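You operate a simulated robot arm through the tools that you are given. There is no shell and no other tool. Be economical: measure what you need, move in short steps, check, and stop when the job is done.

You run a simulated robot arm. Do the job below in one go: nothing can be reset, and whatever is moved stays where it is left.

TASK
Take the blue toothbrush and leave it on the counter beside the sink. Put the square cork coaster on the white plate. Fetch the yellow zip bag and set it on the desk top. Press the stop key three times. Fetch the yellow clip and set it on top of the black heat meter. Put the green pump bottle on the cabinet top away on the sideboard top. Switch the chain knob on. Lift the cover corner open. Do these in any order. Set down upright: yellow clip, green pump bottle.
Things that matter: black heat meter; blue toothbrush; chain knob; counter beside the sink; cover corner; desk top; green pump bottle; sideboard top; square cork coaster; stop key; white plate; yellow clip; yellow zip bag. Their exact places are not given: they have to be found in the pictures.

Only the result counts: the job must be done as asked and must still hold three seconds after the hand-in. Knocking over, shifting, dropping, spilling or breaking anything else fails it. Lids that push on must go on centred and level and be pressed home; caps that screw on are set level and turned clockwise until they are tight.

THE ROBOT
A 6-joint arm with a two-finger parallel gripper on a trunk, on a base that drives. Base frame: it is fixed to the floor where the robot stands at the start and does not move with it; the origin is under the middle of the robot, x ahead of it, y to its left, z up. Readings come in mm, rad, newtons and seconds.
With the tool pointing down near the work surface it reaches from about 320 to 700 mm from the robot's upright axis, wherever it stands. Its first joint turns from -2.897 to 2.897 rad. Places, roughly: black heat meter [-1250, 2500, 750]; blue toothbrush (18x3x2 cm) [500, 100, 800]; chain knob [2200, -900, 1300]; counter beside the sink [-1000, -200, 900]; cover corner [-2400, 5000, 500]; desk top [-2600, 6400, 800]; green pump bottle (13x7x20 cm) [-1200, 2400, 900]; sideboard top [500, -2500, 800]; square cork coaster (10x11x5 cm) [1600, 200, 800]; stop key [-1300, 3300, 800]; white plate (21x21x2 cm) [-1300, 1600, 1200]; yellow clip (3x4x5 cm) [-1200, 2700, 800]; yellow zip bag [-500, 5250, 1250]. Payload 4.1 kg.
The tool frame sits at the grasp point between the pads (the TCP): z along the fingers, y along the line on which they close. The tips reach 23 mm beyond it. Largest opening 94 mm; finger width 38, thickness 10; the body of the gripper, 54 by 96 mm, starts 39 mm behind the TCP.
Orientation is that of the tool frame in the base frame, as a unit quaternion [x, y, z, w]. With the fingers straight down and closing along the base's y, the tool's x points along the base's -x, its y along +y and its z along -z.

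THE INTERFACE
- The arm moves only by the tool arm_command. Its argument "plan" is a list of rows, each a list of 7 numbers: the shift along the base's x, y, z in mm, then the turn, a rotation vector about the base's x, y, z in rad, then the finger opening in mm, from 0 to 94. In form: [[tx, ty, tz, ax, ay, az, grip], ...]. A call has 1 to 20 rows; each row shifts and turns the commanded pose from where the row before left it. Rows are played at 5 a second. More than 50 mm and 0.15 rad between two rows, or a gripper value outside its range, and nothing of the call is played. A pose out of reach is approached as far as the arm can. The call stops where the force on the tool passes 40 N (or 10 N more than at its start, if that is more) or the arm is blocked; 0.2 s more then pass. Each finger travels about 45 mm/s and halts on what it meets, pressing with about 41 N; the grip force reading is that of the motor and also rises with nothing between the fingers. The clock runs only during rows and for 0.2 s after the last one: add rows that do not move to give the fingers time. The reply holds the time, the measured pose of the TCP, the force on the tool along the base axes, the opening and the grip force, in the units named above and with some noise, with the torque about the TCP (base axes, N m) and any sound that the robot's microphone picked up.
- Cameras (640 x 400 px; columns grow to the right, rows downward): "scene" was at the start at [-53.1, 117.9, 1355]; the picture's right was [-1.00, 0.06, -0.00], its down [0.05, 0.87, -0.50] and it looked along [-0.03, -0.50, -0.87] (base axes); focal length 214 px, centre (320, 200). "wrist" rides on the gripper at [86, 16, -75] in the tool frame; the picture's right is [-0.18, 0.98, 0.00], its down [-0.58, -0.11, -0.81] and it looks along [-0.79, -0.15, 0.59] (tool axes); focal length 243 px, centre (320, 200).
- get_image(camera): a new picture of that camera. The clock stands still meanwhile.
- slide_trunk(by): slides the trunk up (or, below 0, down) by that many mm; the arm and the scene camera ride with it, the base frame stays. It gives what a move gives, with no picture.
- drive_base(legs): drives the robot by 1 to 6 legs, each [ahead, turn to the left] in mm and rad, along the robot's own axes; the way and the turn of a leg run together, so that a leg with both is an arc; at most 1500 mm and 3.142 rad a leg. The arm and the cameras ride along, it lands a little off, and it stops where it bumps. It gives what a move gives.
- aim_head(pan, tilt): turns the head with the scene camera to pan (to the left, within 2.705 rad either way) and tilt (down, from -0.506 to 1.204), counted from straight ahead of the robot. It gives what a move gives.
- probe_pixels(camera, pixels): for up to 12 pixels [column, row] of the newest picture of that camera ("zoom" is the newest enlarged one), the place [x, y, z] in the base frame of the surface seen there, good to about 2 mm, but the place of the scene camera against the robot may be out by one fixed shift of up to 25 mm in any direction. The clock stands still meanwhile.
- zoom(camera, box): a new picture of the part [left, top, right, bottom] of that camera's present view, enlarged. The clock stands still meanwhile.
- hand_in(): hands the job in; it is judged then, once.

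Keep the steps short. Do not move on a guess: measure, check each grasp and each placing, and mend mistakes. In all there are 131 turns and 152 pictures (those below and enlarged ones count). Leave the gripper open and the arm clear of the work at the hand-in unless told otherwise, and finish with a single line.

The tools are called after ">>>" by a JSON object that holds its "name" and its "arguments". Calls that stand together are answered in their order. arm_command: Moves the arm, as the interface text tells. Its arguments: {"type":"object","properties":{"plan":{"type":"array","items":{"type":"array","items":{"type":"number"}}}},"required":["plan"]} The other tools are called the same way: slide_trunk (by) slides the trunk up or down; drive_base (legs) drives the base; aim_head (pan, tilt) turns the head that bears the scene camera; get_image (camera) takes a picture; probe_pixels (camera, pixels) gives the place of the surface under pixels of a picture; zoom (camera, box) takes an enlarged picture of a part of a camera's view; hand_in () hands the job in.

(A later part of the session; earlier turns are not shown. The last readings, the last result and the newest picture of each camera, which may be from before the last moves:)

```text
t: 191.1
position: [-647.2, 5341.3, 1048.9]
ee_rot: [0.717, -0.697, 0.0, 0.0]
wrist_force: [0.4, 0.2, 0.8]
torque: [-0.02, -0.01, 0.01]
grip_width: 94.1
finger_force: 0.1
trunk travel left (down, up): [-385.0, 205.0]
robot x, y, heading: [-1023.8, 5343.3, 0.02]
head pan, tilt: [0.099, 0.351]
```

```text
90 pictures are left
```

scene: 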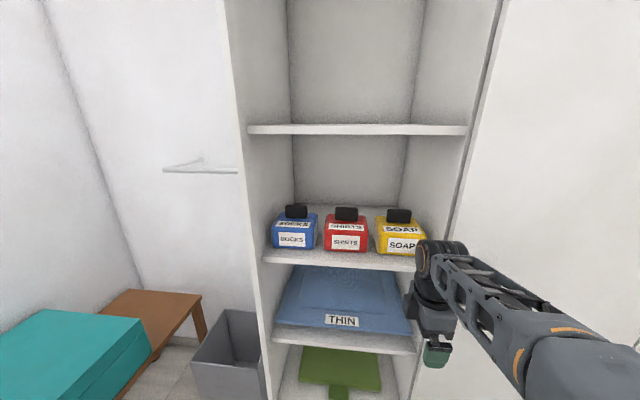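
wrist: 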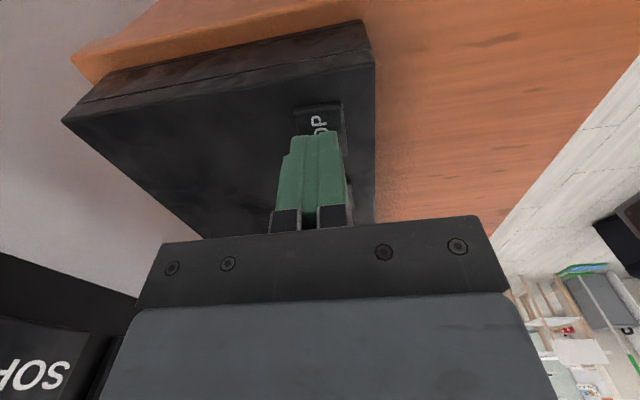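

I'll raise the trunk, turn the tool 90° so the camera is on the far side, then pitch the fingers forward by about 1.0 rad.

>>> {"name": "slide_trunk", "arguments": {"by": 130}}

>>> {"name": "arm_command", "arguments": {"plan": [[0, 0, 5, 0, 0, 0.14, 94], [0, 0, 5, 0, 0, 0.14, 94], [0, 0, 5, 0, 0, 0.14, 94], [0, 0, 5, 0, 0, 0.14, 94], [0, 0, 5, 0, 0, 0.14, 94], [0, 0, 5, 0, 0, 0.14, 94], [0, 0, 5, 0, 0, 0.14, 94], [0, 0, 5, 0, 0, 0.14, 94], [0, 0, 5, 0, 0, 0.14, 94], [0, 0, 5, 0, 0, 0.14, 94], [0, 0, 5, 0, 0, 0.14, 94]]}}

>>> {"name": "arm_command", "arguments": {"plan": [[0, 0, 5, 0, -0.125, 0, 94], [0, 0, 5, 0, -0.125, 0, 94], [0, 0, 5, 0, -0.125, 0, 94], [0, 0, 5, 0, -0.125, 0, 94], [0, 0, 5, 0, -0.125, 0, 94], [0, 0, 5, 0, -0.125, 0, 94], [0, 0, 5, 0, -0.125, 0, 94], [0, 0, 5, 0, -0.125, 0, 94]]}}

>>> {"name": "get_image", "arguments": {"camera": "wrist"}}

```text
t: 192.7
position: [-647.8, 5340.9, 1179.9]
ee_rot: [0.718, -0.696, -0.001, 0.0]
wrist_force: [0.0, -0.5, -0.5]
torque: [-0.01, -0.01, -0.02]
grip_width: 93.9
finger_force: 0.2
trunk travel left (down, up): [-515.0, 75.0]
robot x, y, heading: [-1027.8, 5344.7, 0.021]
head pan, tilt: [0.099, 0.351]
```

```text
t: 195.1
position: [-650.4, 5381.7, 1233.3]
ee_rot: [1.0, -0.004, 0.0, 0.003]
wrist_force: [0.3, 0.9, 0.0]
torque: [-0.01, 0.02, 0.06]
grip_width: 94.1
finger_force: 0.1
out of reach, approached as far as the arm can: row 11
trunk travel left (down, up): [-515.0, 75.0]
robot x, y, heading: [-1023.9, 5341.9, 0.017]
head pan, tilt: [0.099, 0.351]
```

```text
t: 196.8
position: [-650.0, 5380.1, 1272.6]
ee_rot: [0.877, 0.001, 0.48, 0.0]
wrist_force: [-0.2, -0.3, 0.8]
torque: [-0.02, -0.04, 0.03]
grip_width: 93.7
finger_force: 0.1
trunk travel left (down, up): [-515.0, 75.0]
robot x, y, heading: [-1026.4, 5344.5, 0.015]
head pan, tilt: [0.099, 0.351]
```

```text
89 pictures are left
```

wrist: 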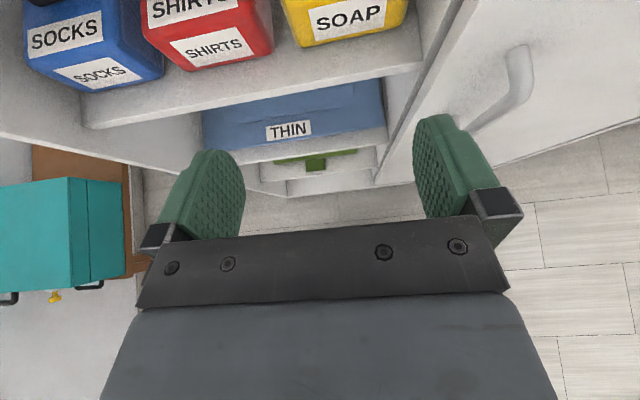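

Pitch achieved. The wrist camera now looks down, so I'll measure the bag and handle with the scene camera, whose offset is consistently about (+5,+18,−11).

>>> {"name": "zoom", "arguments": {"camera": "scene", "box": [360, 190, 450, 265]}}

>>> {"name": "get_image", "arguments": {"camera": "scene"}}

```text
5.33 times, centred on (405, 228) of scene
```

zoom: 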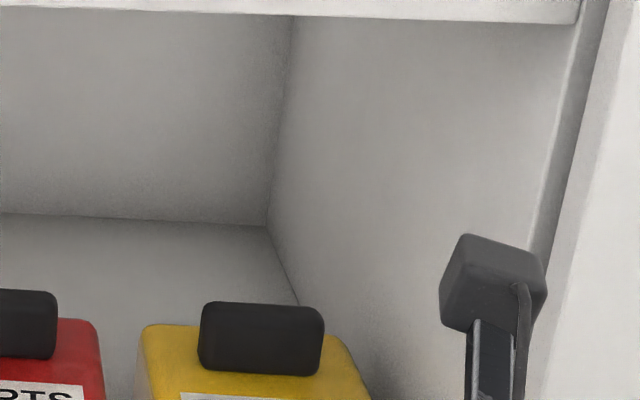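

```text
87 pictures are left
```

scene: 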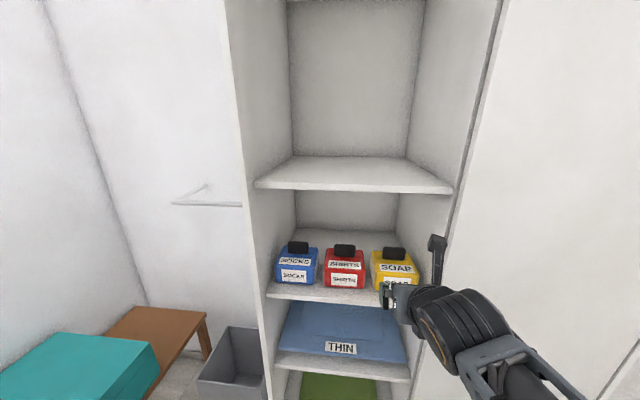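

>>> {"name": "probe_pixels", "arguments": {"camera": "zoom", "pixels": [[210, 320], [312, 322], [260, 330], [215, 362], [308, 370], [260, 312], [170, 345], [345, 370], [260, 385], [270, 380], [550, 15], [450, 250]]}}

>>> {"name": "probe_pixels", "arguments": {"camera": "scene", "pixels": [[393, 262], [370, 262], [418, 272], [350, 298], [440, 190], [300, 190], [448, 192], [405, 235]]}}

```text
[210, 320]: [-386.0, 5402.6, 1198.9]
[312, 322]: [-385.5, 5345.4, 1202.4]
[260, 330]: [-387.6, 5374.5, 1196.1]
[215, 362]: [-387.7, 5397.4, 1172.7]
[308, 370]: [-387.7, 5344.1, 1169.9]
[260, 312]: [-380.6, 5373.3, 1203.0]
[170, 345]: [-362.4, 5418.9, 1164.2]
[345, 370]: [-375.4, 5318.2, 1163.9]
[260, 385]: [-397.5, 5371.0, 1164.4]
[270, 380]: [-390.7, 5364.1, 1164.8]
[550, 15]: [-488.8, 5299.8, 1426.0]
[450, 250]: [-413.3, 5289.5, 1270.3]
```

```text
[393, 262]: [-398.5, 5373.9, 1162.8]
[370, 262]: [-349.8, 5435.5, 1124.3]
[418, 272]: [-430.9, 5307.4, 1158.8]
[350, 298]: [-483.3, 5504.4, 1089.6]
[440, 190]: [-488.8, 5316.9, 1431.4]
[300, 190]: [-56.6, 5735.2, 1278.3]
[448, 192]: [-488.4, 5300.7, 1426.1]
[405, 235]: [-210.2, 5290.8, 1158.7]
```

The corrected handle is about 58 mm wide (y 5326–5385), z 1178–1214, with its front face at x≈-392. I'll enter at z 1228 with fingers straddling it, then lower to 1206.

>>> {"name": "arm_command", "arguments": {"plan": [[30, -12, -20, 0, 0, 0, 84], [40, -12, -22, 0, 0, 0, 84], [40, 0, 0, 0, 0, 0, 84], [40, 0, 0, 0, 0, 0, 84], [30, 0, 0, 0, 0, 0, 84], [0, 0, 0, 0, 0, 0, 84]]}}

>>> {"name": "get_image", "arguments": {"camera": "wrist"}}

>>> {"name": "get_image", "arguments": {"camera": "scene"}}

```text
t: 198.2
position: [-469.9, 5355.4, 1231.5]
ee_rot: [0.878, 0.0, 0.479, 0.0]
wrist_force: [-0.1, -0.7, -0.4]
torque: [-0.01, 0.0, -0.02]
grip_width: 84.2
finger_force: 0.1
trunk travel left (down, up): [-515.0, 75.0]
robot x, y, heading: [-1023.8, 5341.8, 0.017]
head pan, tilt: [0.099, 0.351]
```

```text
86 pictures are left
```

wrist: 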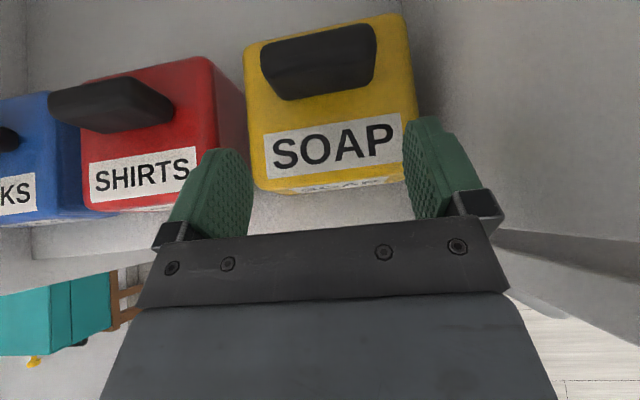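

```text
85 pictures are left
```

scene: 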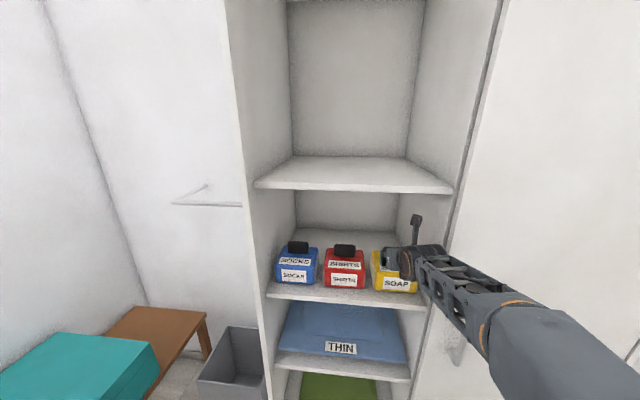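

Now the wrist camera sees the bag and handle. I'll probe it precisely.

>>> {"name": "probe_pixels", "arguments": {"camera": "wrist", "pixels": [[265, 60], [372, 40], [270, 92], [370, 78], [300, 70], [345, 62], [290, 45], [350, 30], [255, 60], [385, 40], [260, 120], [410, 100]]}}

```text
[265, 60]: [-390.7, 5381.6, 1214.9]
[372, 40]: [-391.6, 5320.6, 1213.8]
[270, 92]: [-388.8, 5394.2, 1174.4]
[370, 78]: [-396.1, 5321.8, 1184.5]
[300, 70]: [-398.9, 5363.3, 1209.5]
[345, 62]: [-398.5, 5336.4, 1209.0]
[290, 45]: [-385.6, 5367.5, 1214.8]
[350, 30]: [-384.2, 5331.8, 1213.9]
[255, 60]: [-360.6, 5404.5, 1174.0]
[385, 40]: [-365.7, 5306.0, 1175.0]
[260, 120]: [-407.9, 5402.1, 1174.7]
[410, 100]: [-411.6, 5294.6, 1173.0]
```

The handle is x -399…-377, y 5318…5384, top 1215. I'll advance to x -388, y 5351, lower to 1206 and grip.

>>> {"name": "arm_command", "arguments": {"plan": [[20, -4, 0, 0, 0, 0, 90], [30, 0, 0, 0, 0, 0, 90], [32, 0, 0, 0, 0, 0, 90], [0, 0, -15, 0, 0, 0, 90], [0, 0, -10, 0, 0, 0, 90], [0, 0, 0, 0, 0, 0, 90]]}}

>>> {"name": "get_image", "arguments": {"camera": "wrist"}}

```text
t: 199.7
position: [-387.8, 5352.7, 1207.0]
ee_rot: [0.877, -0.003, 0.481, 0.003]
wrist_force: [0.9, 0.0, 0.7]
torque: [-0.03, -0.03, 0.01]
grip_width: 90.0
finger_force: 0.2
trunk travel left (down, up): [-515.0, 75.0]
robot x, y, heading: [-1025.7, 5344.1, 0.018]
head pan, tilt: [0.099, 0.351]
```

```text
84 pictures are left
```

wrist: 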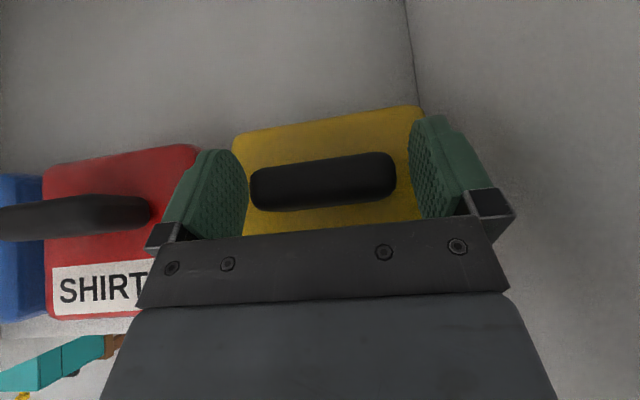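

The handle is nicely between the fingers. Close and lift 30 mm.

>>> {"name": "arm_command", "arguments": {"plan": [[0, 0, 0, 0, 0, 0, 60], [0, 0, 0, 0, 0, 0, 40], [0, 0, 0, 0, 0, 0, 40], [0, 0, 0, 0, 0, 0, 40], [0, 0, 15, 0, 0, 0, 40], [0, 0, 20, 0, 0, 0, 40], [0, 0, 0, 0, 0, 0, 40]]}}

>>> {"name": "get_image", "arguments": {"camera": "wrist"}}

>>> {"name": "get_image", "arguments": {"camera": "scene"}}

```text
t: 201.2
position: [-387.4, 5355.3, 1241.6]
ee_rot: [0.877, -0.004, 0.48, 0.003]
wrist_force: [-0.4, 0.6, -3.4]
torque: [0.02, -0.03, -0.01]
grip_width: 69.8
finger_force: 41.3
out of reach, approached as far as the arm can: row 6
trunk travel left (down, up): [-515.0, 75.0]
robot x, y, heading: [-1020.9, 5338.8, 0.017]
head pan, tilt: [0.099, 0.351]
```

```text
83 pictures are left
```

wrist: 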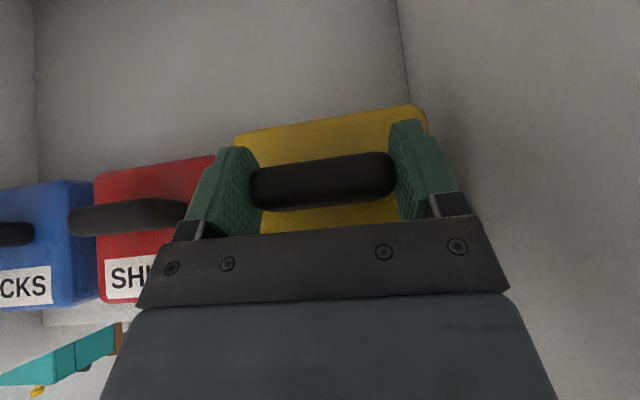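

```text
82 pictures are left
```

scene: 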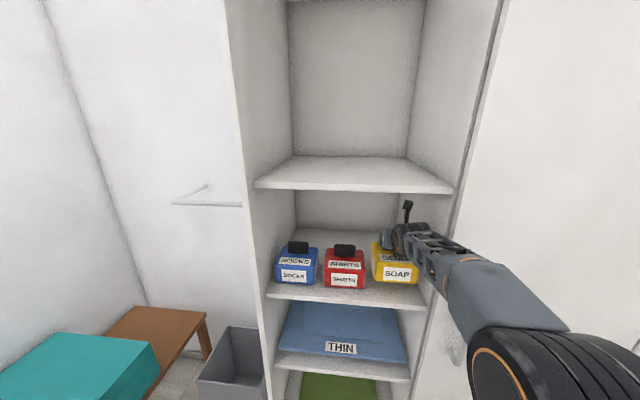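

Held at 69.8 mm. I'll pull straight out of the wardrobe.

>>> {"name": "arm_command", "arguments": {"plan": [[-30, 0, 0, 0, 0, 0, 40], [-40, 0, 0, 0, 0, 0, 40], [-40, 0, 0, 0, 0, 0, 40], [-40, 0, 0, 0, 0, 0, 40], [-40, 0, 0, 0, 0, 0, 40], [-40, 0, 0, 0, 0, 0, 40], [-40, 0, 0, 0, 0, 0, 40], [0, 0, 0, 0, 0, 0, 40]]}}

>>> {"name": "get_image", "arguments": {"camera": "scene"}}

```text
t: 203.1
position: [-651.0, 5354.9, 1223.9]
ee_rot: [0.89, -0.002, 0.455, 0.003]
wrist_force: [0.4, -0.3, -3.1]
torque: [-0.06, -0.06, 0.03]
grip_width: 69.9
finger_force: 41.2
trunk travel left (down, up): [-515.0, 75.0]
robot x, y, heading: [-1023.0, 5344.6, 0.014]
head pan, tilt: [0.099, 0.351]
```

```text
81 pictures are left
```

scene: 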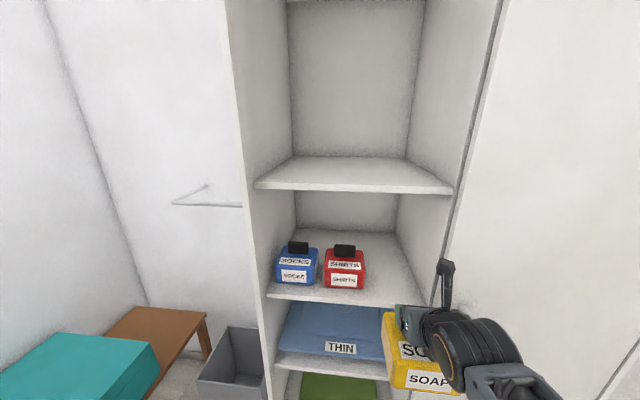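

The bag is out. Before driving to the desk I'll probe the bench and bin positions and look toward the desk.

>>> {"name": "probe_pixels", "arguments": {"camera": "scene", "pixels": [[205, 330], [150, 345], [105, 400], [205, 395], [30, 390]]}}

>>> {"name": "aim_head", "arguments": {"pan": 2.0, "tilt": 0.45}}

>>> {"name": "get_image", "arguments": {"camera": "scene"}}

```text
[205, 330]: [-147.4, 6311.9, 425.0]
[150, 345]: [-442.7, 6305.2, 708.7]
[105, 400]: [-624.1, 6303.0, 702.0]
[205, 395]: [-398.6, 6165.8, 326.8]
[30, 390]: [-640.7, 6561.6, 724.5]
```

```text
t: 204.9
position: [-649.9, 5357.2, 1223.1]
ee_rot: [0.891, 0.001, 0.455, 0.002]
wrist_force: [-0.5, -0.1, -2.5]
torque: [0.01, -0.07, 0.04]
grip_width: 70.1
finger_force: 40.7
trunk travel left (down, up): [-515.0, 75.0]
robot x, y, heading: [-1024.0, 5340.6, 0.012]
head pan, tilt: [2.0, 0.45]
```

```text
80 pictures are left
```

scene: 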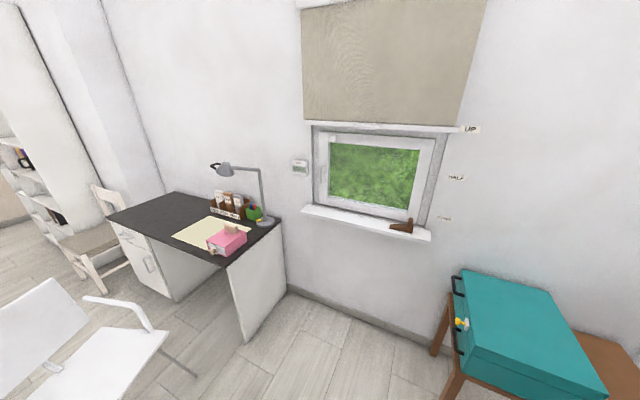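

>>> {"name": "zoom", "arguments": {"camera": "scene", "box": [90, 150, 300, 290]}}

>>> {"name": "probe_pixels", "arguments": {"camera": "scene", "pixels": [[225, 262], [280, 220], [112, 214], [175, 193], [150, 215], [180, 205], [226, 240], [205, 228], [212, 215], [240, 340], [165, 335], [195, 375]]}}

```text
2.86 times, centred on (195, 220) of scene
```

zoom: 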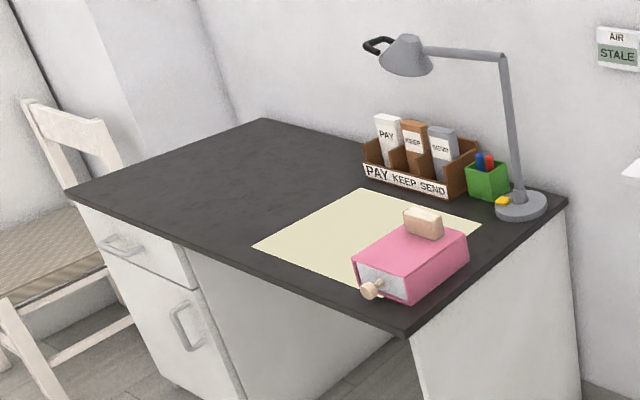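

```text
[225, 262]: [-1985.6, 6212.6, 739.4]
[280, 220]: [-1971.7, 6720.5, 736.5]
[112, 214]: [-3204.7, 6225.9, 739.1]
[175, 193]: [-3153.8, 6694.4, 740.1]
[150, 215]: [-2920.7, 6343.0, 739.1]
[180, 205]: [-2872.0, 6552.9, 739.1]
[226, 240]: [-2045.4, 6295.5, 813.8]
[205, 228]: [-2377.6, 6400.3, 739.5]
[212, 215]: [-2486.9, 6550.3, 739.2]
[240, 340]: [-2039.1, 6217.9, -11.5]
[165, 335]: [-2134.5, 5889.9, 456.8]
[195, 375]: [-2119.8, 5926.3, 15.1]
```

The desk top (x -3210…-1975, y 6200…6700, z≈750) is free on its left half. I'll drive nearer and view the chair positions.

>>> {"name": "drive_base", "arguments": {"legs": [[0, 2.2], [650, 0], [0, 0.5]]}}

>>> {"name": "aim_head", "arguments": {"pan": 0.3, "tilt": 0.5}}

>>> {"name": "get_image", "arguments": {"camera": "scene"}}

```text
t: 215.2
position: [-1752.5, 6000.2, 1222.8]
ee_rot: [0.192, 0.87, 0.099, -0.443]
wrist_force: [-0.5, 0.2, -2.5]
torque: [0.03, 0.04, -0.05]
grip_width: 69.9
finger_force: 40.9
trunk travel left (down, up): [-515.0, 75.0]
robot x, y, heading: [-1404.7, 5855.3, 2.724]
head pan, tilt: [2.0, 0.45]
```

```text
t: 216.9
position: [-1754.3, 5999.2, 1221.5]
ee_rot: [0.193, 0.87, 0.1, -0.443]
wrist_force: [0.3, 0.4, -3.6]
torque: [-0.01, 0.06, -0.01]
grip_width: 69.8
finger_force: 41.2
trunk travel left (down, up): [-515.0, 75.0]
robot x, y, heading: [-1409.3, 5852.2, 2.72]
head pan, tilt: [0.3, 0.499]
```

```text
78 pictures are left
```

scene: 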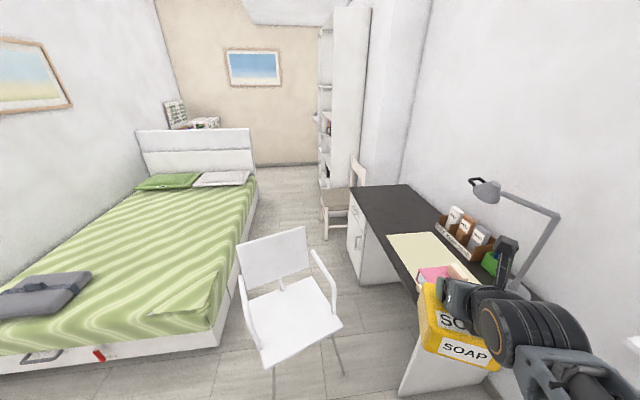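

>>> {"name": "probe_pixels", "arguments": {"camera": "scene", "pixels": [[343, 375], [275, 390], [333, 297], [310, 250], [240, 250], [238, 290], [352, 240], [385, 282], [218, 345], [325, 238], [400, 262], [388, 245]]}}

```text
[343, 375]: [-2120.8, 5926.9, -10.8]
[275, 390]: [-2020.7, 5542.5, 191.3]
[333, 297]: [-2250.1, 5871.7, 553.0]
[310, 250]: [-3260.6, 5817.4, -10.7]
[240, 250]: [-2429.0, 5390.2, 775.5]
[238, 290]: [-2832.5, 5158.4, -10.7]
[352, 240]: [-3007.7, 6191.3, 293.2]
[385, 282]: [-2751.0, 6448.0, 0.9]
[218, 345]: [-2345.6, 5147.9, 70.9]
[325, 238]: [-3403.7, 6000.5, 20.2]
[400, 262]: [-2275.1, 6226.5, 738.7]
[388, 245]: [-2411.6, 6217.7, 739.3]
```

The white chair blocks the front of the desk, so I'd reach diagonally from about (-1720,5960). I'll find the paper's extent to pick a free spot.

>>> {"name": "zoom", "arguments": {"camera": "scene", "box": [340, 170, 500, 290]}}

>>> {"name": "probe_pixels", "arguments": {"camera": "zoom", "pixels": [[195, 262], [180, 240], [330, 250], [290, 360], [150, 180], [100, 130], [215, 300], [240, 350], [345, 310]]}}

```text
3.33 times, centred on (420, 230) of scene
```

zoom: 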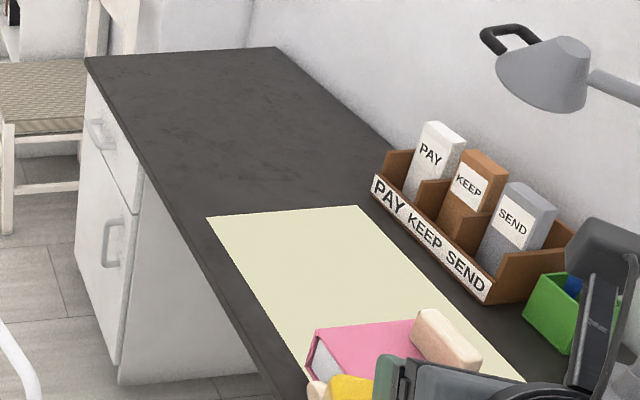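

```text
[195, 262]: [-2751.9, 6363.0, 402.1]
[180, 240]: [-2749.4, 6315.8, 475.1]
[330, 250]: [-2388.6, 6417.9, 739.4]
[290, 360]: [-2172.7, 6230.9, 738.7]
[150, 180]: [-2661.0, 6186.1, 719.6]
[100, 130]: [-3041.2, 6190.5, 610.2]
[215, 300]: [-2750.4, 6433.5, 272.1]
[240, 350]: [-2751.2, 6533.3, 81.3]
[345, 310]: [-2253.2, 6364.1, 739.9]
```

>>> {"name": "probe_pixels", "arguments": {"camera": "zoom", "pixels": [[210, 220], [357, 208], [230, 190], [260, 170], [300, 190], [200, 210], [310, 365], [395, 220]]}}

```text
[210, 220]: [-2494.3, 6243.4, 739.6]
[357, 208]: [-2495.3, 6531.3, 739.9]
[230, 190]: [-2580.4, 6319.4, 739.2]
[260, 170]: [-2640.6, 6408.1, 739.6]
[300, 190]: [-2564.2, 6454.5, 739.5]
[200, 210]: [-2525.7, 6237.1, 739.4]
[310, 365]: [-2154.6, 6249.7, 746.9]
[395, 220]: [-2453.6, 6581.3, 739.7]
```

The paper covers x>-2499, so the bag goes to about (-2600,6280). That needs a long diagonal reach (~935 mm), which the pitched tool should allow with the trunk lower. Driving to (-1720,5960).

>>> {"name": "drive_base", "arguments": {"legs": [[0, 0.087], [325, 0]]}}

>>> {"name": "slide_trunk", "arguments": {"by": -200}}

>>> {"name": "get_image", "arguments": {"camera": "scene"}}

```text
t: 219.6
position: [-2079.8, 6080.1, 1222.0]
ee_rot: [0.155, 0.878, 0.081, -0.445]
wrist_force: [-0.4, -0.3, -3.1]
torque: [0.01, 0.07, 0.0]
grip_width: 69.9
finger_force: 40.7
trunk travel left (down, up): [-515.0, 75.0]
robot x, y, heading: [-1723.4, 5961.9, 2.806]
head pan, tilt: [0.3, 0.499]
```

```text
t: 221.2
position: [-2095.1, 6085.0, 1005.6]
ee_rot: [0.159, 0.909, 0.075, -0.378]
wrist_force: [-0.6, 0.6, -2.7]
torque: [-0.01, 0.07, 0.0]
grip_width: 69.9
finger_force: 41.2
trunk travel left (down, up): [-350.0, 240.0]
robot x, y, heading: [-1723.8, 5956.9, 2.805]
head pan, tilt: [0.3, 0.499]
stopped: the arm was blocked; the commanded pose is now the measured one
```

```text
76 pictures are left
```

scene: 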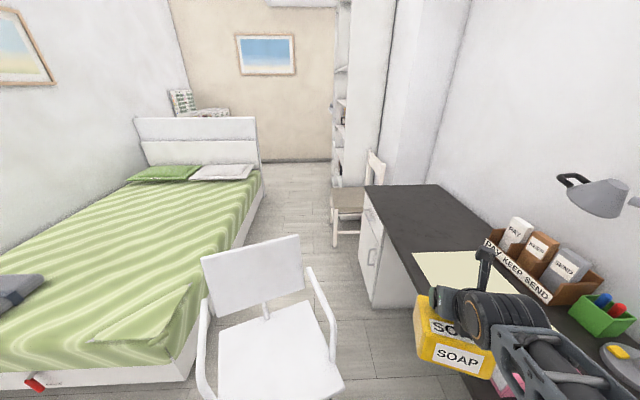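

The slide stopped early after 165 mm, perhaps at an arm joint limit, and the pitch changed a little. I'll look closely at the arm and bag.

>>> {"name": "zoom", "arguments": {"camera": "scene", "box": [390, 230, 600, 400]}}

>>> {"name": "get_image", "arguments": {"camera": "wrist"}}

```text
2.35 times, centred on (495, 315) of scene
```

zoom: 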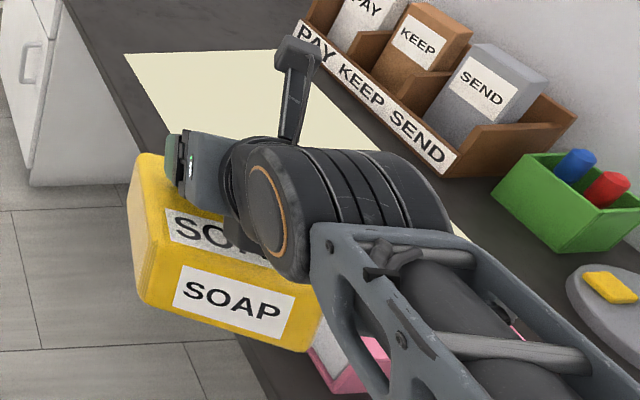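

```text
74 pictures are left
```

wrist: 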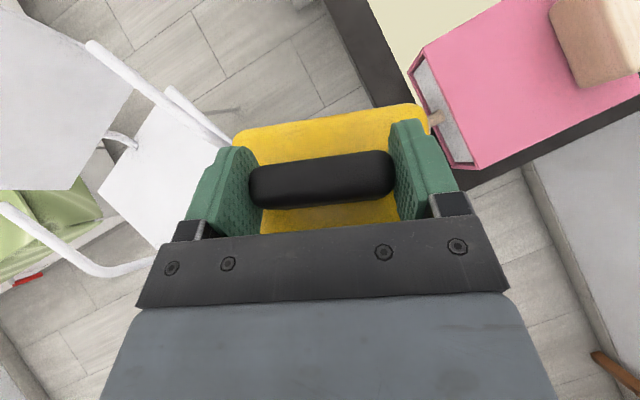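

The bag turned with the gripper, whose pitch is now 0.79 rad instead of 1.0. I'll extend along the heading while raising a bit and restoring the pitch.

>>> {"name": "arm_command", "arguments": {"plan": [[-15, 5, 25, 0, 0, 0, 40], [-42, 15, 10, 0.00576, 0.0165, 0, 40], [-42, 15, 0, 0.00576, 0.0165, 0, 40], [-42, 15, 0, 0.00576, 0.0165, 0, 40], [-42, 15, 0, 0.00576, 0.0165, 0, 40], [-42, 15, 0, 0.00576, 0.0165, 0, 40], [-42, 15, 0, 0.00576, 0.0165, 0, 40], [0, 0, 0, 0, 0, 0, 40]]}}

>>> {"name": "get_image", "arguments": {"camera": "wrist"}}

```text
t: 223.0
position: [-2362.0, 6180.8, 1042.6]
ee_rot: [0.158, 0.886, 0.085, -0.427]
wrist_force: [-0.1, -0.2, -3.5]
torque: [0.02, 0.04, -0.01]
grip_width: 69.8
finger_force: 41.0
trunk travel left (down, up): [-350.0, 240.0]
robot x, y, heading: [-1723.6, 5965.0, 2.803]
head pan, tilt: [0.3, 0.499]
```

```text
73 pictures are left
```

wrist: 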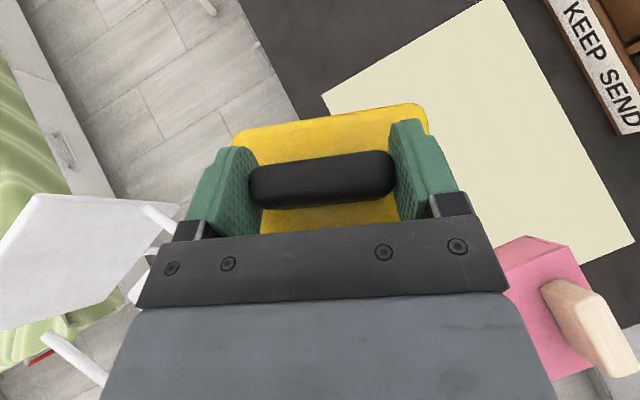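

I'll continue to (-2600,6280), lowering gradually.

>>> {"name": "arm_command", "arguments": {"plan": [[-39.7, 16.5, -15, 0.0056, 0.016, 0, 40], [-39.7, 16.5, -15, 0.0056, 0.016, 0, 40], [-39.7, 16.5, -15, 0.0056, 0.016, 0, 40], [-39.7, 16.5, -15, 0.0056, 0.016, 0, 40], [-39.7, 16.5, -15, 0.0056, 0.016, 0, 40], [-39.7, 16.5, -15, 0.0056, 0.016, 0, 40], [0, 0, 0, 0, 0, 0, 40]]}}

>>> {"name": "get_image", "arguments": {"camera": "wrist"}}

>>> {"name": "get_image", "arguments": {"camera": "scene"}}

```text
t: 224.6
position: [-2532.2, 6224.4, 929.9]
ee_rot: [0.154, 0.864, 0.092, -0.471]
wrist_force: [-0.1, -0.6, -2.8]
torque: [0.0, 0.02, 0.02]
grip_width: 69.9
finger_force: 40.8
out of reach, approached as far as the arm can: row 2, 3, 4, 5, 6
trunk travel left (down, up): [-350.0, 240.0]
robot x, y, heading: [-1725.3, 5970.1, 2.801]
head pan, tilt: [0.3, 0.499]
```

```text
72 pictures are left
```

wrist: 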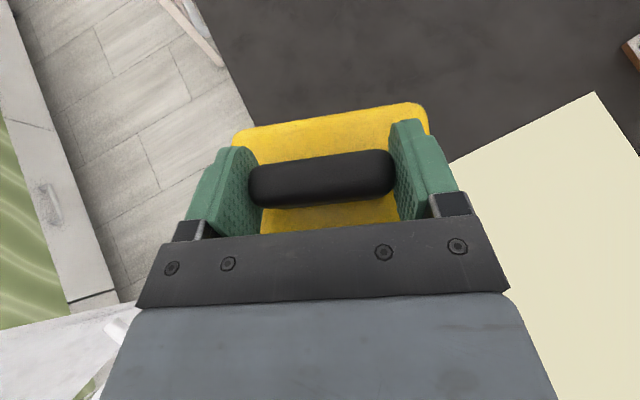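

```text
71 pictures are left
```

scene: 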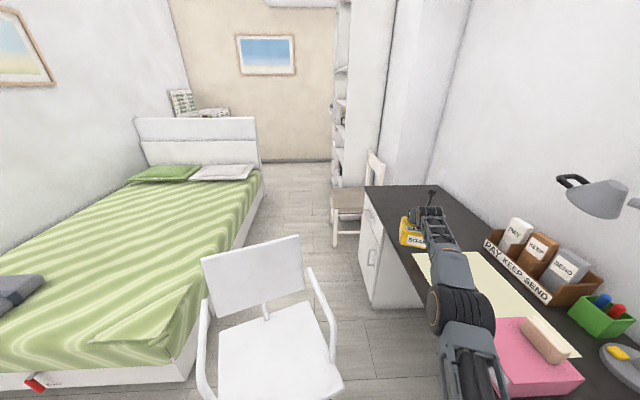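

The arm reached about 846 mm, and I need about 60 to 90 mm more. I'll look down at the robot's own base to see how much nearer it can get to the chair and the desk corner.

>>> {"name": "aim_head", "arguments": {"pan": -0.3, "tilt": 1.2}}

>>> {"name": "get_image", "arguments": {"camera": "scene"}}

```text
t: 225.7
position: [-2532.3, 6225.4, 930.6]
ee_rot: [0.154, 0.864, 0.091, -0.472]
wrist_force: [-0.1, -0.1, -3.0]
torque: [-0.01, 0.08, 0.0]
grip_width: 69.9
finger_force: 41.3
trunk travel left (down, up): [-350.0, 240.0]
robot x, y, heading: [-1725.7, 5966.2, 2.802]
head pan, tilt: [-0.3, 1.201]
```

```text
70 pictures are left
```

scene: 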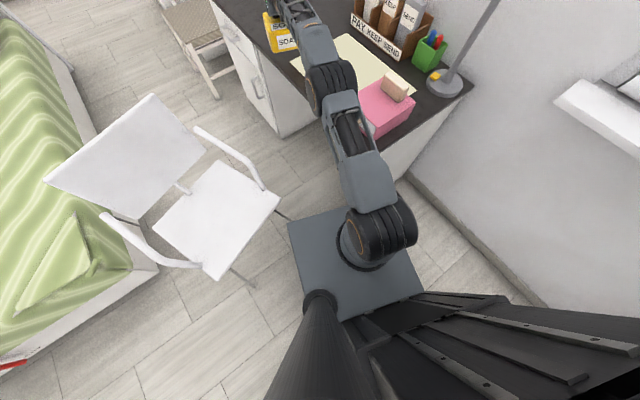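

>>> {"name": "probe_pixels", "arguments": {"camera": "scene", "pixels": [[291, 225], [300, 300], [345, 208], [420, 285], [278, 212], [285, 217], [250, 285], [385, 178], [335, 250]]}}

```text
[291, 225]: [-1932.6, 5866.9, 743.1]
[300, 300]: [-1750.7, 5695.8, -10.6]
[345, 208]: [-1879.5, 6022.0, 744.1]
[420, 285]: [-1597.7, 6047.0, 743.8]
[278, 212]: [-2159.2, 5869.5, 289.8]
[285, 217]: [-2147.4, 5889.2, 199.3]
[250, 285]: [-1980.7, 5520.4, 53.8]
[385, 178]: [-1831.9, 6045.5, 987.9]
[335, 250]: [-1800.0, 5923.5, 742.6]
```

I'll probe the dark structures at the lower right to learn the base's footprint.

>>> {"name": "probe_pixels", "arguments": {"camera": "scene", "pixels": [[430, 300], [500, 300], [560, 320], [630, 330], [620, 380], [480, 360], [430, 390], [400, 320], [305, 310], [340, 300]]}}

>>> {"name": "aim_head", "arguments": {"pan": -1.6, "tilt": 1.0}}

>>> {"name": "get_image", "arguments": {"camera": "scene"}}

```text
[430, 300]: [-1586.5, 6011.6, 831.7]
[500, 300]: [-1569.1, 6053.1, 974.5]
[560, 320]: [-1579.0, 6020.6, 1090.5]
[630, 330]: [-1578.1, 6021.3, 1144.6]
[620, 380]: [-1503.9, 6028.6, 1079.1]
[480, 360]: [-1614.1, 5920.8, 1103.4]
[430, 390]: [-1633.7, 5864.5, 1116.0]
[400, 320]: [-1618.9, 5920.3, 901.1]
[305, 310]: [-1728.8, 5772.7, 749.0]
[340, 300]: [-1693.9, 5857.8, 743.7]
```

```text
t: 227.1
position: [-2532.7, 6226.0, 930.1]
ee_rot: [0.154, 0.864, 0.091, -0.471]
wrist_force: [-0.9, 0.2, -3.4]
torque: [0.04, 0.03, 0.04]
grip_width: 69.8
finger_force: 41.6
trunk travel left (down, up): [-350.0, 240.0]
robot x, y, heading: [-1724.7, 5965.0, 2.805]
head pan, tilt: [-1.6, 1.0]
```

```text
69 pictures are left
```

scene: 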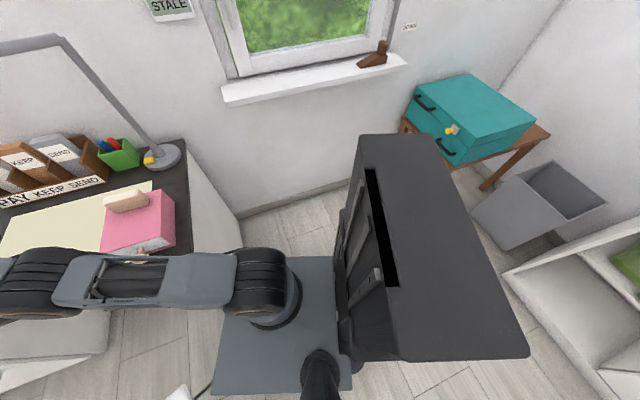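

The base's size is still unclear, so I'll gain reach by lowering the trunk (arm raised first), then creep forward 45 mm.

>>> {"name": "arm_command", "arguments": {"plan": [[25, -9, 40, 0, 0, 0, 40], [25, -9, 40, 0, 0, 0, 40], [25, -9, 40, 0, 0, 0, 40], [0, 0, 0, 0, 0, 0, 40]]}}

>>> {"name": "slide_trunk", "arguments": {"by": -140}}

>>> {"name": "drive_base", "arguments": {"legs": [[45, 0]]}}

```text
t: 228.1
position: [-2457.1, 6196.5, 1052.2]
ee_rot: [0.153, 0.864, 0.09, -0.471]
wrist_force: [0.1, -0.3, -3.2]
torque: [0.01, 0.04, 0.0]
grip_width: 69.8
finger_force: 41.2
trunk travel left (down, up): [-350.0, 240.0]
robot x, y, heading: [-1725.5, 5964.8, 2.805]
head pan, tilt: [-1.6, 1.0]
```

```text
t: 229.8
position: [-2458.0, 6197.4, 912.2]
ee_rot: [0.153, 0.864, 0.091, -0.471]
wrist_force: [0.4, -0.1, -3.2]
torque: [-0.03, 0.05, 0.0]
grip_width: 69.7
finger_force: 41.1
trunk travel left (down, up): [-210.0, 380.0]
robot x, y, heading: [-1726.2, 5966.8, 2.805]
head pan, tilt: [-1.6, 1.0]
```

```text
t: 230.7
position: [-2500.9, 6211.9, 912.9]
ee_rot: [0.153, 0.863, 0.091, -0.472]
wrist_force: [-0.5, 0.3, -3.4]
torque: [0.01, 0.03, 0.02]
grip_width: 69.7
finger_force: 41.2
trunk travel left (down, up): [-210.0, 380.0]
robot x, y, heading: [-1765.3, 5979.2, 2.798]
head pan, tilt: [-1.6, 1.0]
```

No bump. Extend to about (-2592,6275).

>>> {"name": "arm_command", "arguments": {"plan": [[-30, 21, 0, 0, 0, 0, 40], [-30, 21, 0, 0, 0, 0, 40], [-31, 21, 0, 0, 0, 0, 40], [0, 0, 0, 0, 0, 0, 40]]}}

>>> {"name": "get_image", "arguments": {"camera": "wrist"}}

>>> {"name": "aim_head", "arguments": {"pan": 0.2, "tilt": 0.6}}

>>> {"name": "get_image", "arguments": {"camera": "scene"}}

```text
t: 231.7
position: [-2549.0, 6227.0, 895.5]
ee_rot: [0.158, 0.863, 0.094, -0.471]
wrist_force: [0.3, -0.3, -3.1]
torque: [0.0, 0.05, 0.01]
grip_width: 69.9
finger_force: 41.2
out of reach, approached as far as the arm can: row 1, 2, 3
trunk travel left (down, up): [-210.0, 380.0]
robot x, y, heading: [-1769.6, 5982.9, 2.808]
head pan, tilt: [-1.6, 1.0]
```

```text
68 pictures are left
```

wrist: 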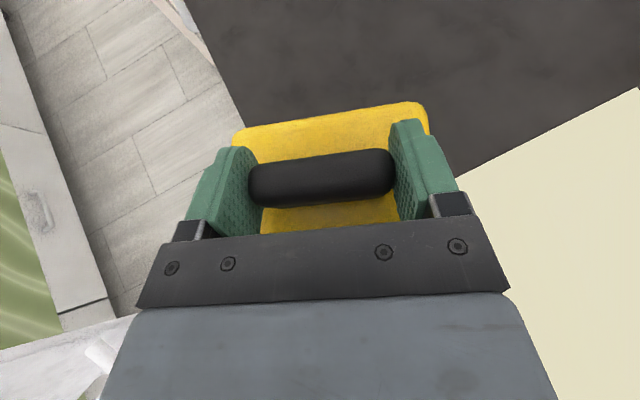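

```text
t: 233.5
position: [-2549.5, 6227.2, 896.3]
ee_rot: [0.157, 0.862, 0.093, -0.472]
wrist_force: [-0.3, -0.4, -3.2]
torque: [-0.02, 0.02, 0.03]
grip_width: 69.7
finger_force: 41.0
trunk travel left (down, up): [-210.0, 380.0]
robot x, y, heading: [-1766.1, 5979.8, 2.802]
head pan, tilt: [0.201, 0.6]
```

```text
67 pictures are left
```

scene: 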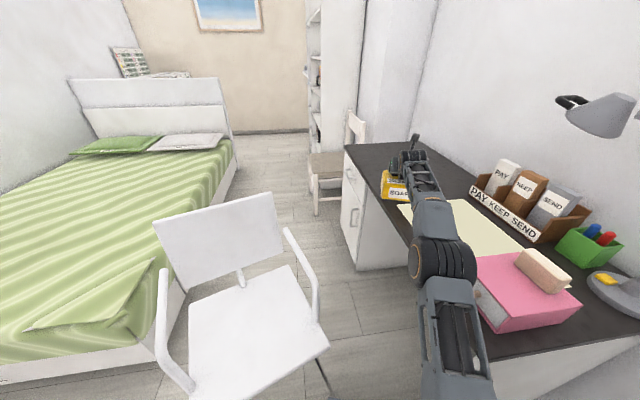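

Reach fell short again (about 820 mm). I'll creep forward another 45 mm, watching for a bump, then extend.

>>> {"name": "drive_base", "arguments": {"legs": [[45, 0]]}}

>>> {"name": "arm_command", "arguments": {"plan": [[-5, 25, 0, 0, 0, 0, 40], [-5, 25, 0, 0, 0, 0, 40], [0, 0, 0, 0, 0, 0, 40]]}}

>>> {"name": "get_image", "arguments": {"camera": "wrist"}}

```text
t: 234.5
position: [-2575.8, 6239.2, 890.4]
ee_rot: [0.16, 0.864, 0.094, -0.468]
wrist_force: [-0.4, 0.2, -3.8]
torque: [-0.02, 0.04, -0.05]
grip_width: 69.8
finger_force: 40.1
trunk travel left (down, up): [-210.0, 380.0]
robot x, y, heading: [-1796.8, 5982.6, 2.798]
head pan, tilt: [0.201, 0.6]
stopped in leg 1: the robot was blocked; the commanded pose is now the measured one
```

```text
t: 235.3
position: [-2573.6, 6246.2, 888.0]
ee_rot: [0.163, 0.862, 0.096, -0.469]
wrist_force: [-1.3, -0.3, -3.3]
torque: [-0.01, 0.05, 0.0]
grip_width: 69.8
finger_force: 41.2
out of reach, approached as far as the arm can: row 1, 2
trunk travel left (down, up): [-210.0, 380.0]
robot x, y, heading: [-1794.0, 5988.7, 2.8]
head pan, tilt: [0.201, 0.6]
```

```text
66 pictures are left
```

wrist: 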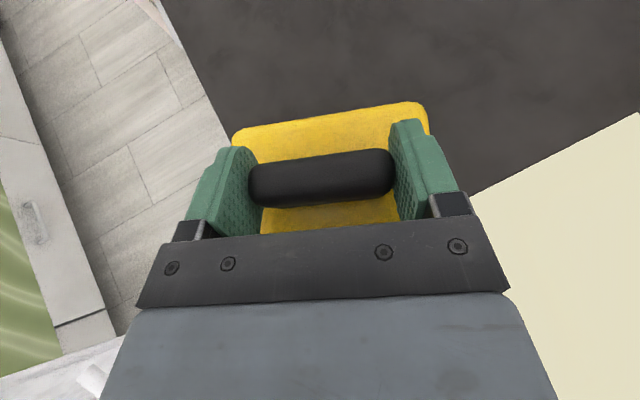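

The base touched something after 28 mm, so I'll back off 8 mm. Fitting the reach data, the shoulder is lower than I assumed: the best reach needs the trunk about 60 above its start. I'll raise it by 200, then extend and lower.

>>> {"name": "drive_base", "arguments": {"legs": [[-8, 0]]}}

>>> {"name": "slide_trunk", "arguments": {"by": 200}}

>>> {"name": "arm_command", "arguments": {"plan": [[0, 5, -40, 0, 0, 0, 40], [0, 5, -40, 0, 0, 0, 40], [-5, 10, -40, 0, 0, 0, 40], [-5, 10, -30, 0, 0, 0, 40], [0, 0, 0, 0, 0, 0, 40]]}}

>>> {"name": "get_image", "arguments": {"camera": "wrist"}}

```text
t: 236.0
position: [-2565.8, 6243.9, 888.8]
ee_rot: [0.164, 0.862, 0.097, -0.47]
wrist_force: [-0.3, 0.8, -3.3]
torque: [0.01, 0.01, 0.02]
grip_width: 70.0
finger_force: 41.0
trunk travel left (down, up): [-210.0, 380.0]
robot x, y, heading: [-1787.5, 5985.8, 2.799]
head pan, tilt: [0.201, 0.6]
```

```text
t: 238.2
position: [-2565.3, 6244.5, 1088.0]
ee_rot: [0.164, 0.862, 0.097, -0.469]
wrist_force: [0.0, -0.1, -3.1]
torque: [0.04, 0.04, 0.01]
grip_width: 69.9
finger_force: 40.7
trunk travel left (down, up): [-410.0, 180.0]
robot x, y, heading: [-1788.8, 5986.8, 2.797]
head pan, tilt: [0.201, 0.6]
```

```text
t: 239.4
position: [-2575.7, 6274.8, 936.2]
ee_rot: [0.163, 0.862, 0.096, -0.47]
wrist_force: [0.7, 0.7, -4.6]
torque: [0.0, 0.03, 0.01]
grip_width: 69.8
finger_force: 40.7
trunk travel left (down, up): [-410.0, 180.0]
robot x, y, heading: [-1790.1, 5984.6, 2.799]
head pan, tilt: [0.201, 0.6]
```

```text
65 pictures are left
```

wrist: 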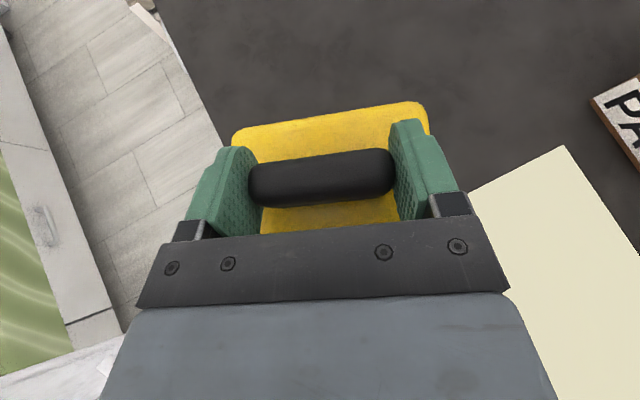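

Reach is fine now. I'll probe the desk height and the paper edge, then lower.

>>> {"name": "probe_pixels", "arguments": {"camera": "wrist", "pixels": [[450, 60], [480, 190], [565, 150], [200, 100], [190, 50]]}}

>>> {"name": "arm_command", "arguments": {"plan": [[-6, 1, -20, 0, 0, 0, 40], [-5, 1, -20, 0, 0, 0, 40], [-5, 1, -20, 0, 0, 0, 40], [0, 0, -6, 0, 0, 0, 40], [0, 0, 0, 0, 0, 0, 40]]}}

>>> {"name": "zoom", "arguments": {"camera": "scene", "box": [340, 120, 500, 240]}}

```text
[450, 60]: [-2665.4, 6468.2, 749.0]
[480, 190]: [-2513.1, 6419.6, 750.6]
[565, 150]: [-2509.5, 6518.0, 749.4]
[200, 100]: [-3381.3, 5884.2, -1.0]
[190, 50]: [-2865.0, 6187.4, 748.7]
```

```text
t: 240.6
position: [-2593.1, 6277.1, 872.1]
ee_rot: [0.163, 0.862, 0.096, -0.47]
wrist_force: [1.6, 0.0, -3.6]
torque: [0.0, 0.02, 0.02]
grip_width: 69.6
finger_force: 40.9
trunk travel left (down, up): [-410.0, 180.0]
robot x, y, heading: [-1786.5, 5986.6, 2.801]
head pan, tilt: [0.201, 0.6]
```

```text
3.33 times, centred on (420, 180) of scene
```

zoom: 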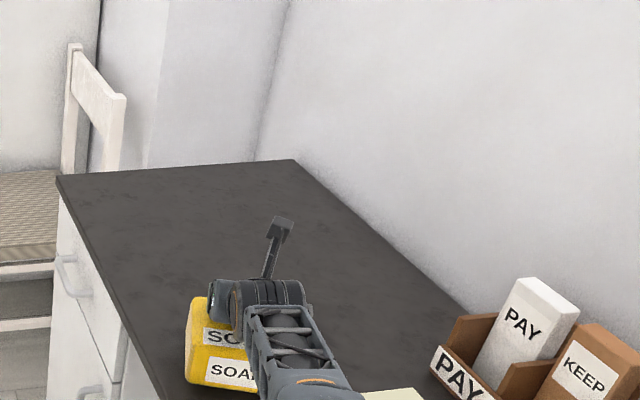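

The paper's left edge is at x≈-2510, so I'll shift a touch further left and lower to contact (~856).

>>> {"name": "arm_command", "arguments": {"plan": [[-6, 1, -6, 0, 0, 0, 40], [0, 0, -5, 0, 0, 0, 40], [0, 0, -3, 0, 0, 0, 40], [0, 0, -2, 0, 0, 0, 40], [0, 0, 0, 0, 0, 0, 40]]}}

>>> {"name": "get_image", "arguments": {"camera": "wrist"}}

```text
t: 241.8
position: [-2596.5, 6277.8, 856.2]
ee_rot: [0.164, 0.861, 0.098, -0.471]
wrist_force: [-0.2, 1.2, 1.0]
torque: [-0.26, -0.19, 0.07]
grip_width: 69.9
finger_force: 40.7
trunk travel left (down, up): [-410.0, 180.0]
robot x, y, heading: [-1782.5, 5987.0, 2.803]
head pan, tilt: [0.201, 0.6]
```

```text
63 pictures are left
```

wrist: 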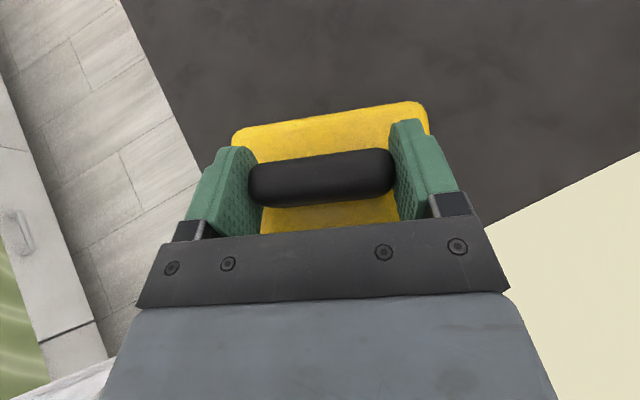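

Contact (the force rose by about 4.5 N). Open and lift up.

>>> {"name": "arm_command", "arguments": {"plan": [[0, 0, 0, 0, 0, 0, 80], [0, 0, 0, 0, 0, 0, 94], [0, 0, 0, 0, 0, 0, 94], [0, 0, 15, 0, 0, 0, 94], [0, 0, 30, 0, 0, 0, 94], [15, -5, 35, 0, 0, 0, 94], [20, -7, 40, 0, 0, 0, 94], [40, -15, 20, 0, 0, 0, 94], [40, -15, 0, 0, 0, 0, 94]]}}

>>> {"name": "get_image", "arguments": {"camera": "scene"}}

>>> {"name": "get_image", "arguments": {"camera": "wrist"}}

```text
t: 243.8
position: [-2483.5, 6234.5, 995.3]
ee_rot: [0.162, 0.862, 0.096, -0.471]
wrist_force: [0.1, -0.9, 1.0]
torque: [0.02, 0.01, 0.03]
grip_width: 93.9
finger_force: 0.1
trunk travel left (down, up): [-410.0, 180.0]
robot x, y, heading: [-1789.7, 5988.8, 2.796]
head pan, tilt: [0.201, 0.6]
```

```text
62 pictures are left
```

scene: 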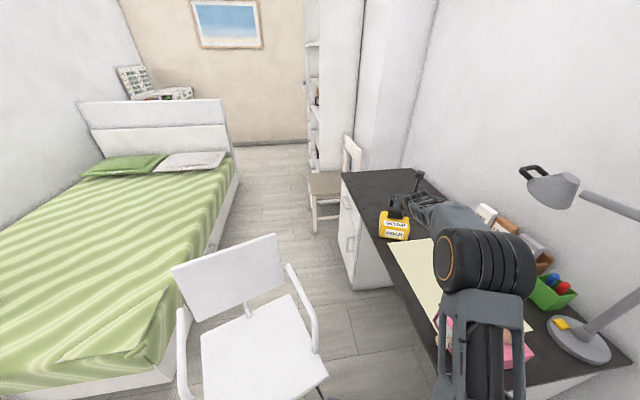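

```text
61 pictures are left
```

wrist: 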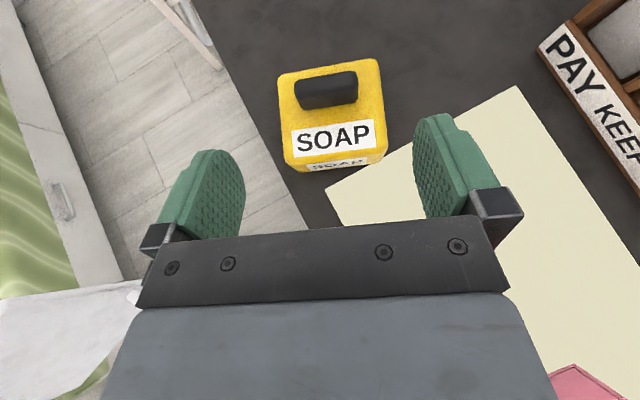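

The bag stands on the desk. Now the cover corner: the triangular flap on the bed is at scene (120,335). I'll zoom and probe.

>>> {"name": "zoom", "arguments": {"camera": "scene", "box": [30, 260, 200, 400]}}

>>> {"name": "probe_pixels", "arguments": {"camera": "scene", "pixels": [[168, 290], [62, 358], [140, 358], [150, 365], [120, 335], [100, 300], [60, 380], [150, 385], [178, 300], [160, 345]]}}

```text
2.86 times, centred on (115, 330) of scene
```

zoom: 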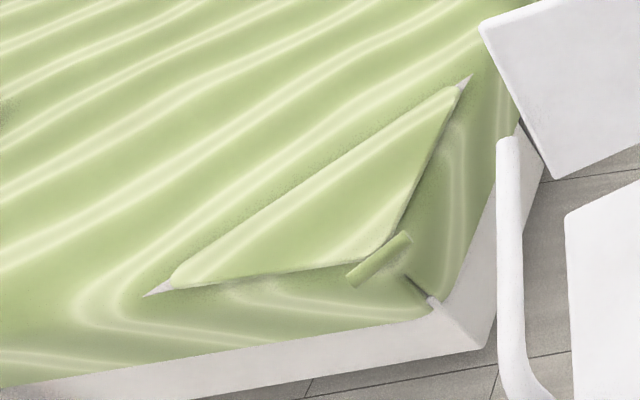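

```text
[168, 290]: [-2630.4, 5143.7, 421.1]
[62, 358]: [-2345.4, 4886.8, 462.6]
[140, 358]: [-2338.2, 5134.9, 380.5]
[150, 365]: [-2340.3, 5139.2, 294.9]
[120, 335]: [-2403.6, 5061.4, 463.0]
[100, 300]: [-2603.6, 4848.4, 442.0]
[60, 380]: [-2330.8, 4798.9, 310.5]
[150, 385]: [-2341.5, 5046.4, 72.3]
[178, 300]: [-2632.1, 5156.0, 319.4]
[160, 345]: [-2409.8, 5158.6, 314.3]
```

>>> {"name": "probe_pixels", "arguments": {"camera": "zoom", "pixels": [[356, 278], [405, 240], [380, 262], [370, 245], [170, 283], [462, 85], [300, 180], [410, 180], [290, 255], [430, 300], [380, 310], [450, 230]]}}

>>> {"name": "zoom", "arguments": {"camera": "scene", "box": [100, 310, 170, 375]}}

```text
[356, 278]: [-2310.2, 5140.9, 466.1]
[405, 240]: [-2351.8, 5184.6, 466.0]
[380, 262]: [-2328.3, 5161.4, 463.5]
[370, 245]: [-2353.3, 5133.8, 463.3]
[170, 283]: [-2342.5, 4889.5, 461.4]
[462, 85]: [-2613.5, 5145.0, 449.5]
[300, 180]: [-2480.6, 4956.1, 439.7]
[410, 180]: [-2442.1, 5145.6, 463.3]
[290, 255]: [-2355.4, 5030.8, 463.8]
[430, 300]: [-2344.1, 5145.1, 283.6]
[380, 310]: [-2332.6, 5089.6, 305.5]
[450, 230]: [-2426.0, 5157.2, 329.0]
```

```text
6.15 times, centred on (135, 342) of scene
```

zoom: 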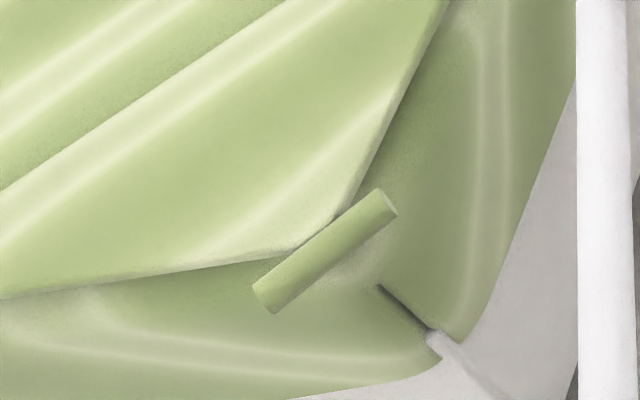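

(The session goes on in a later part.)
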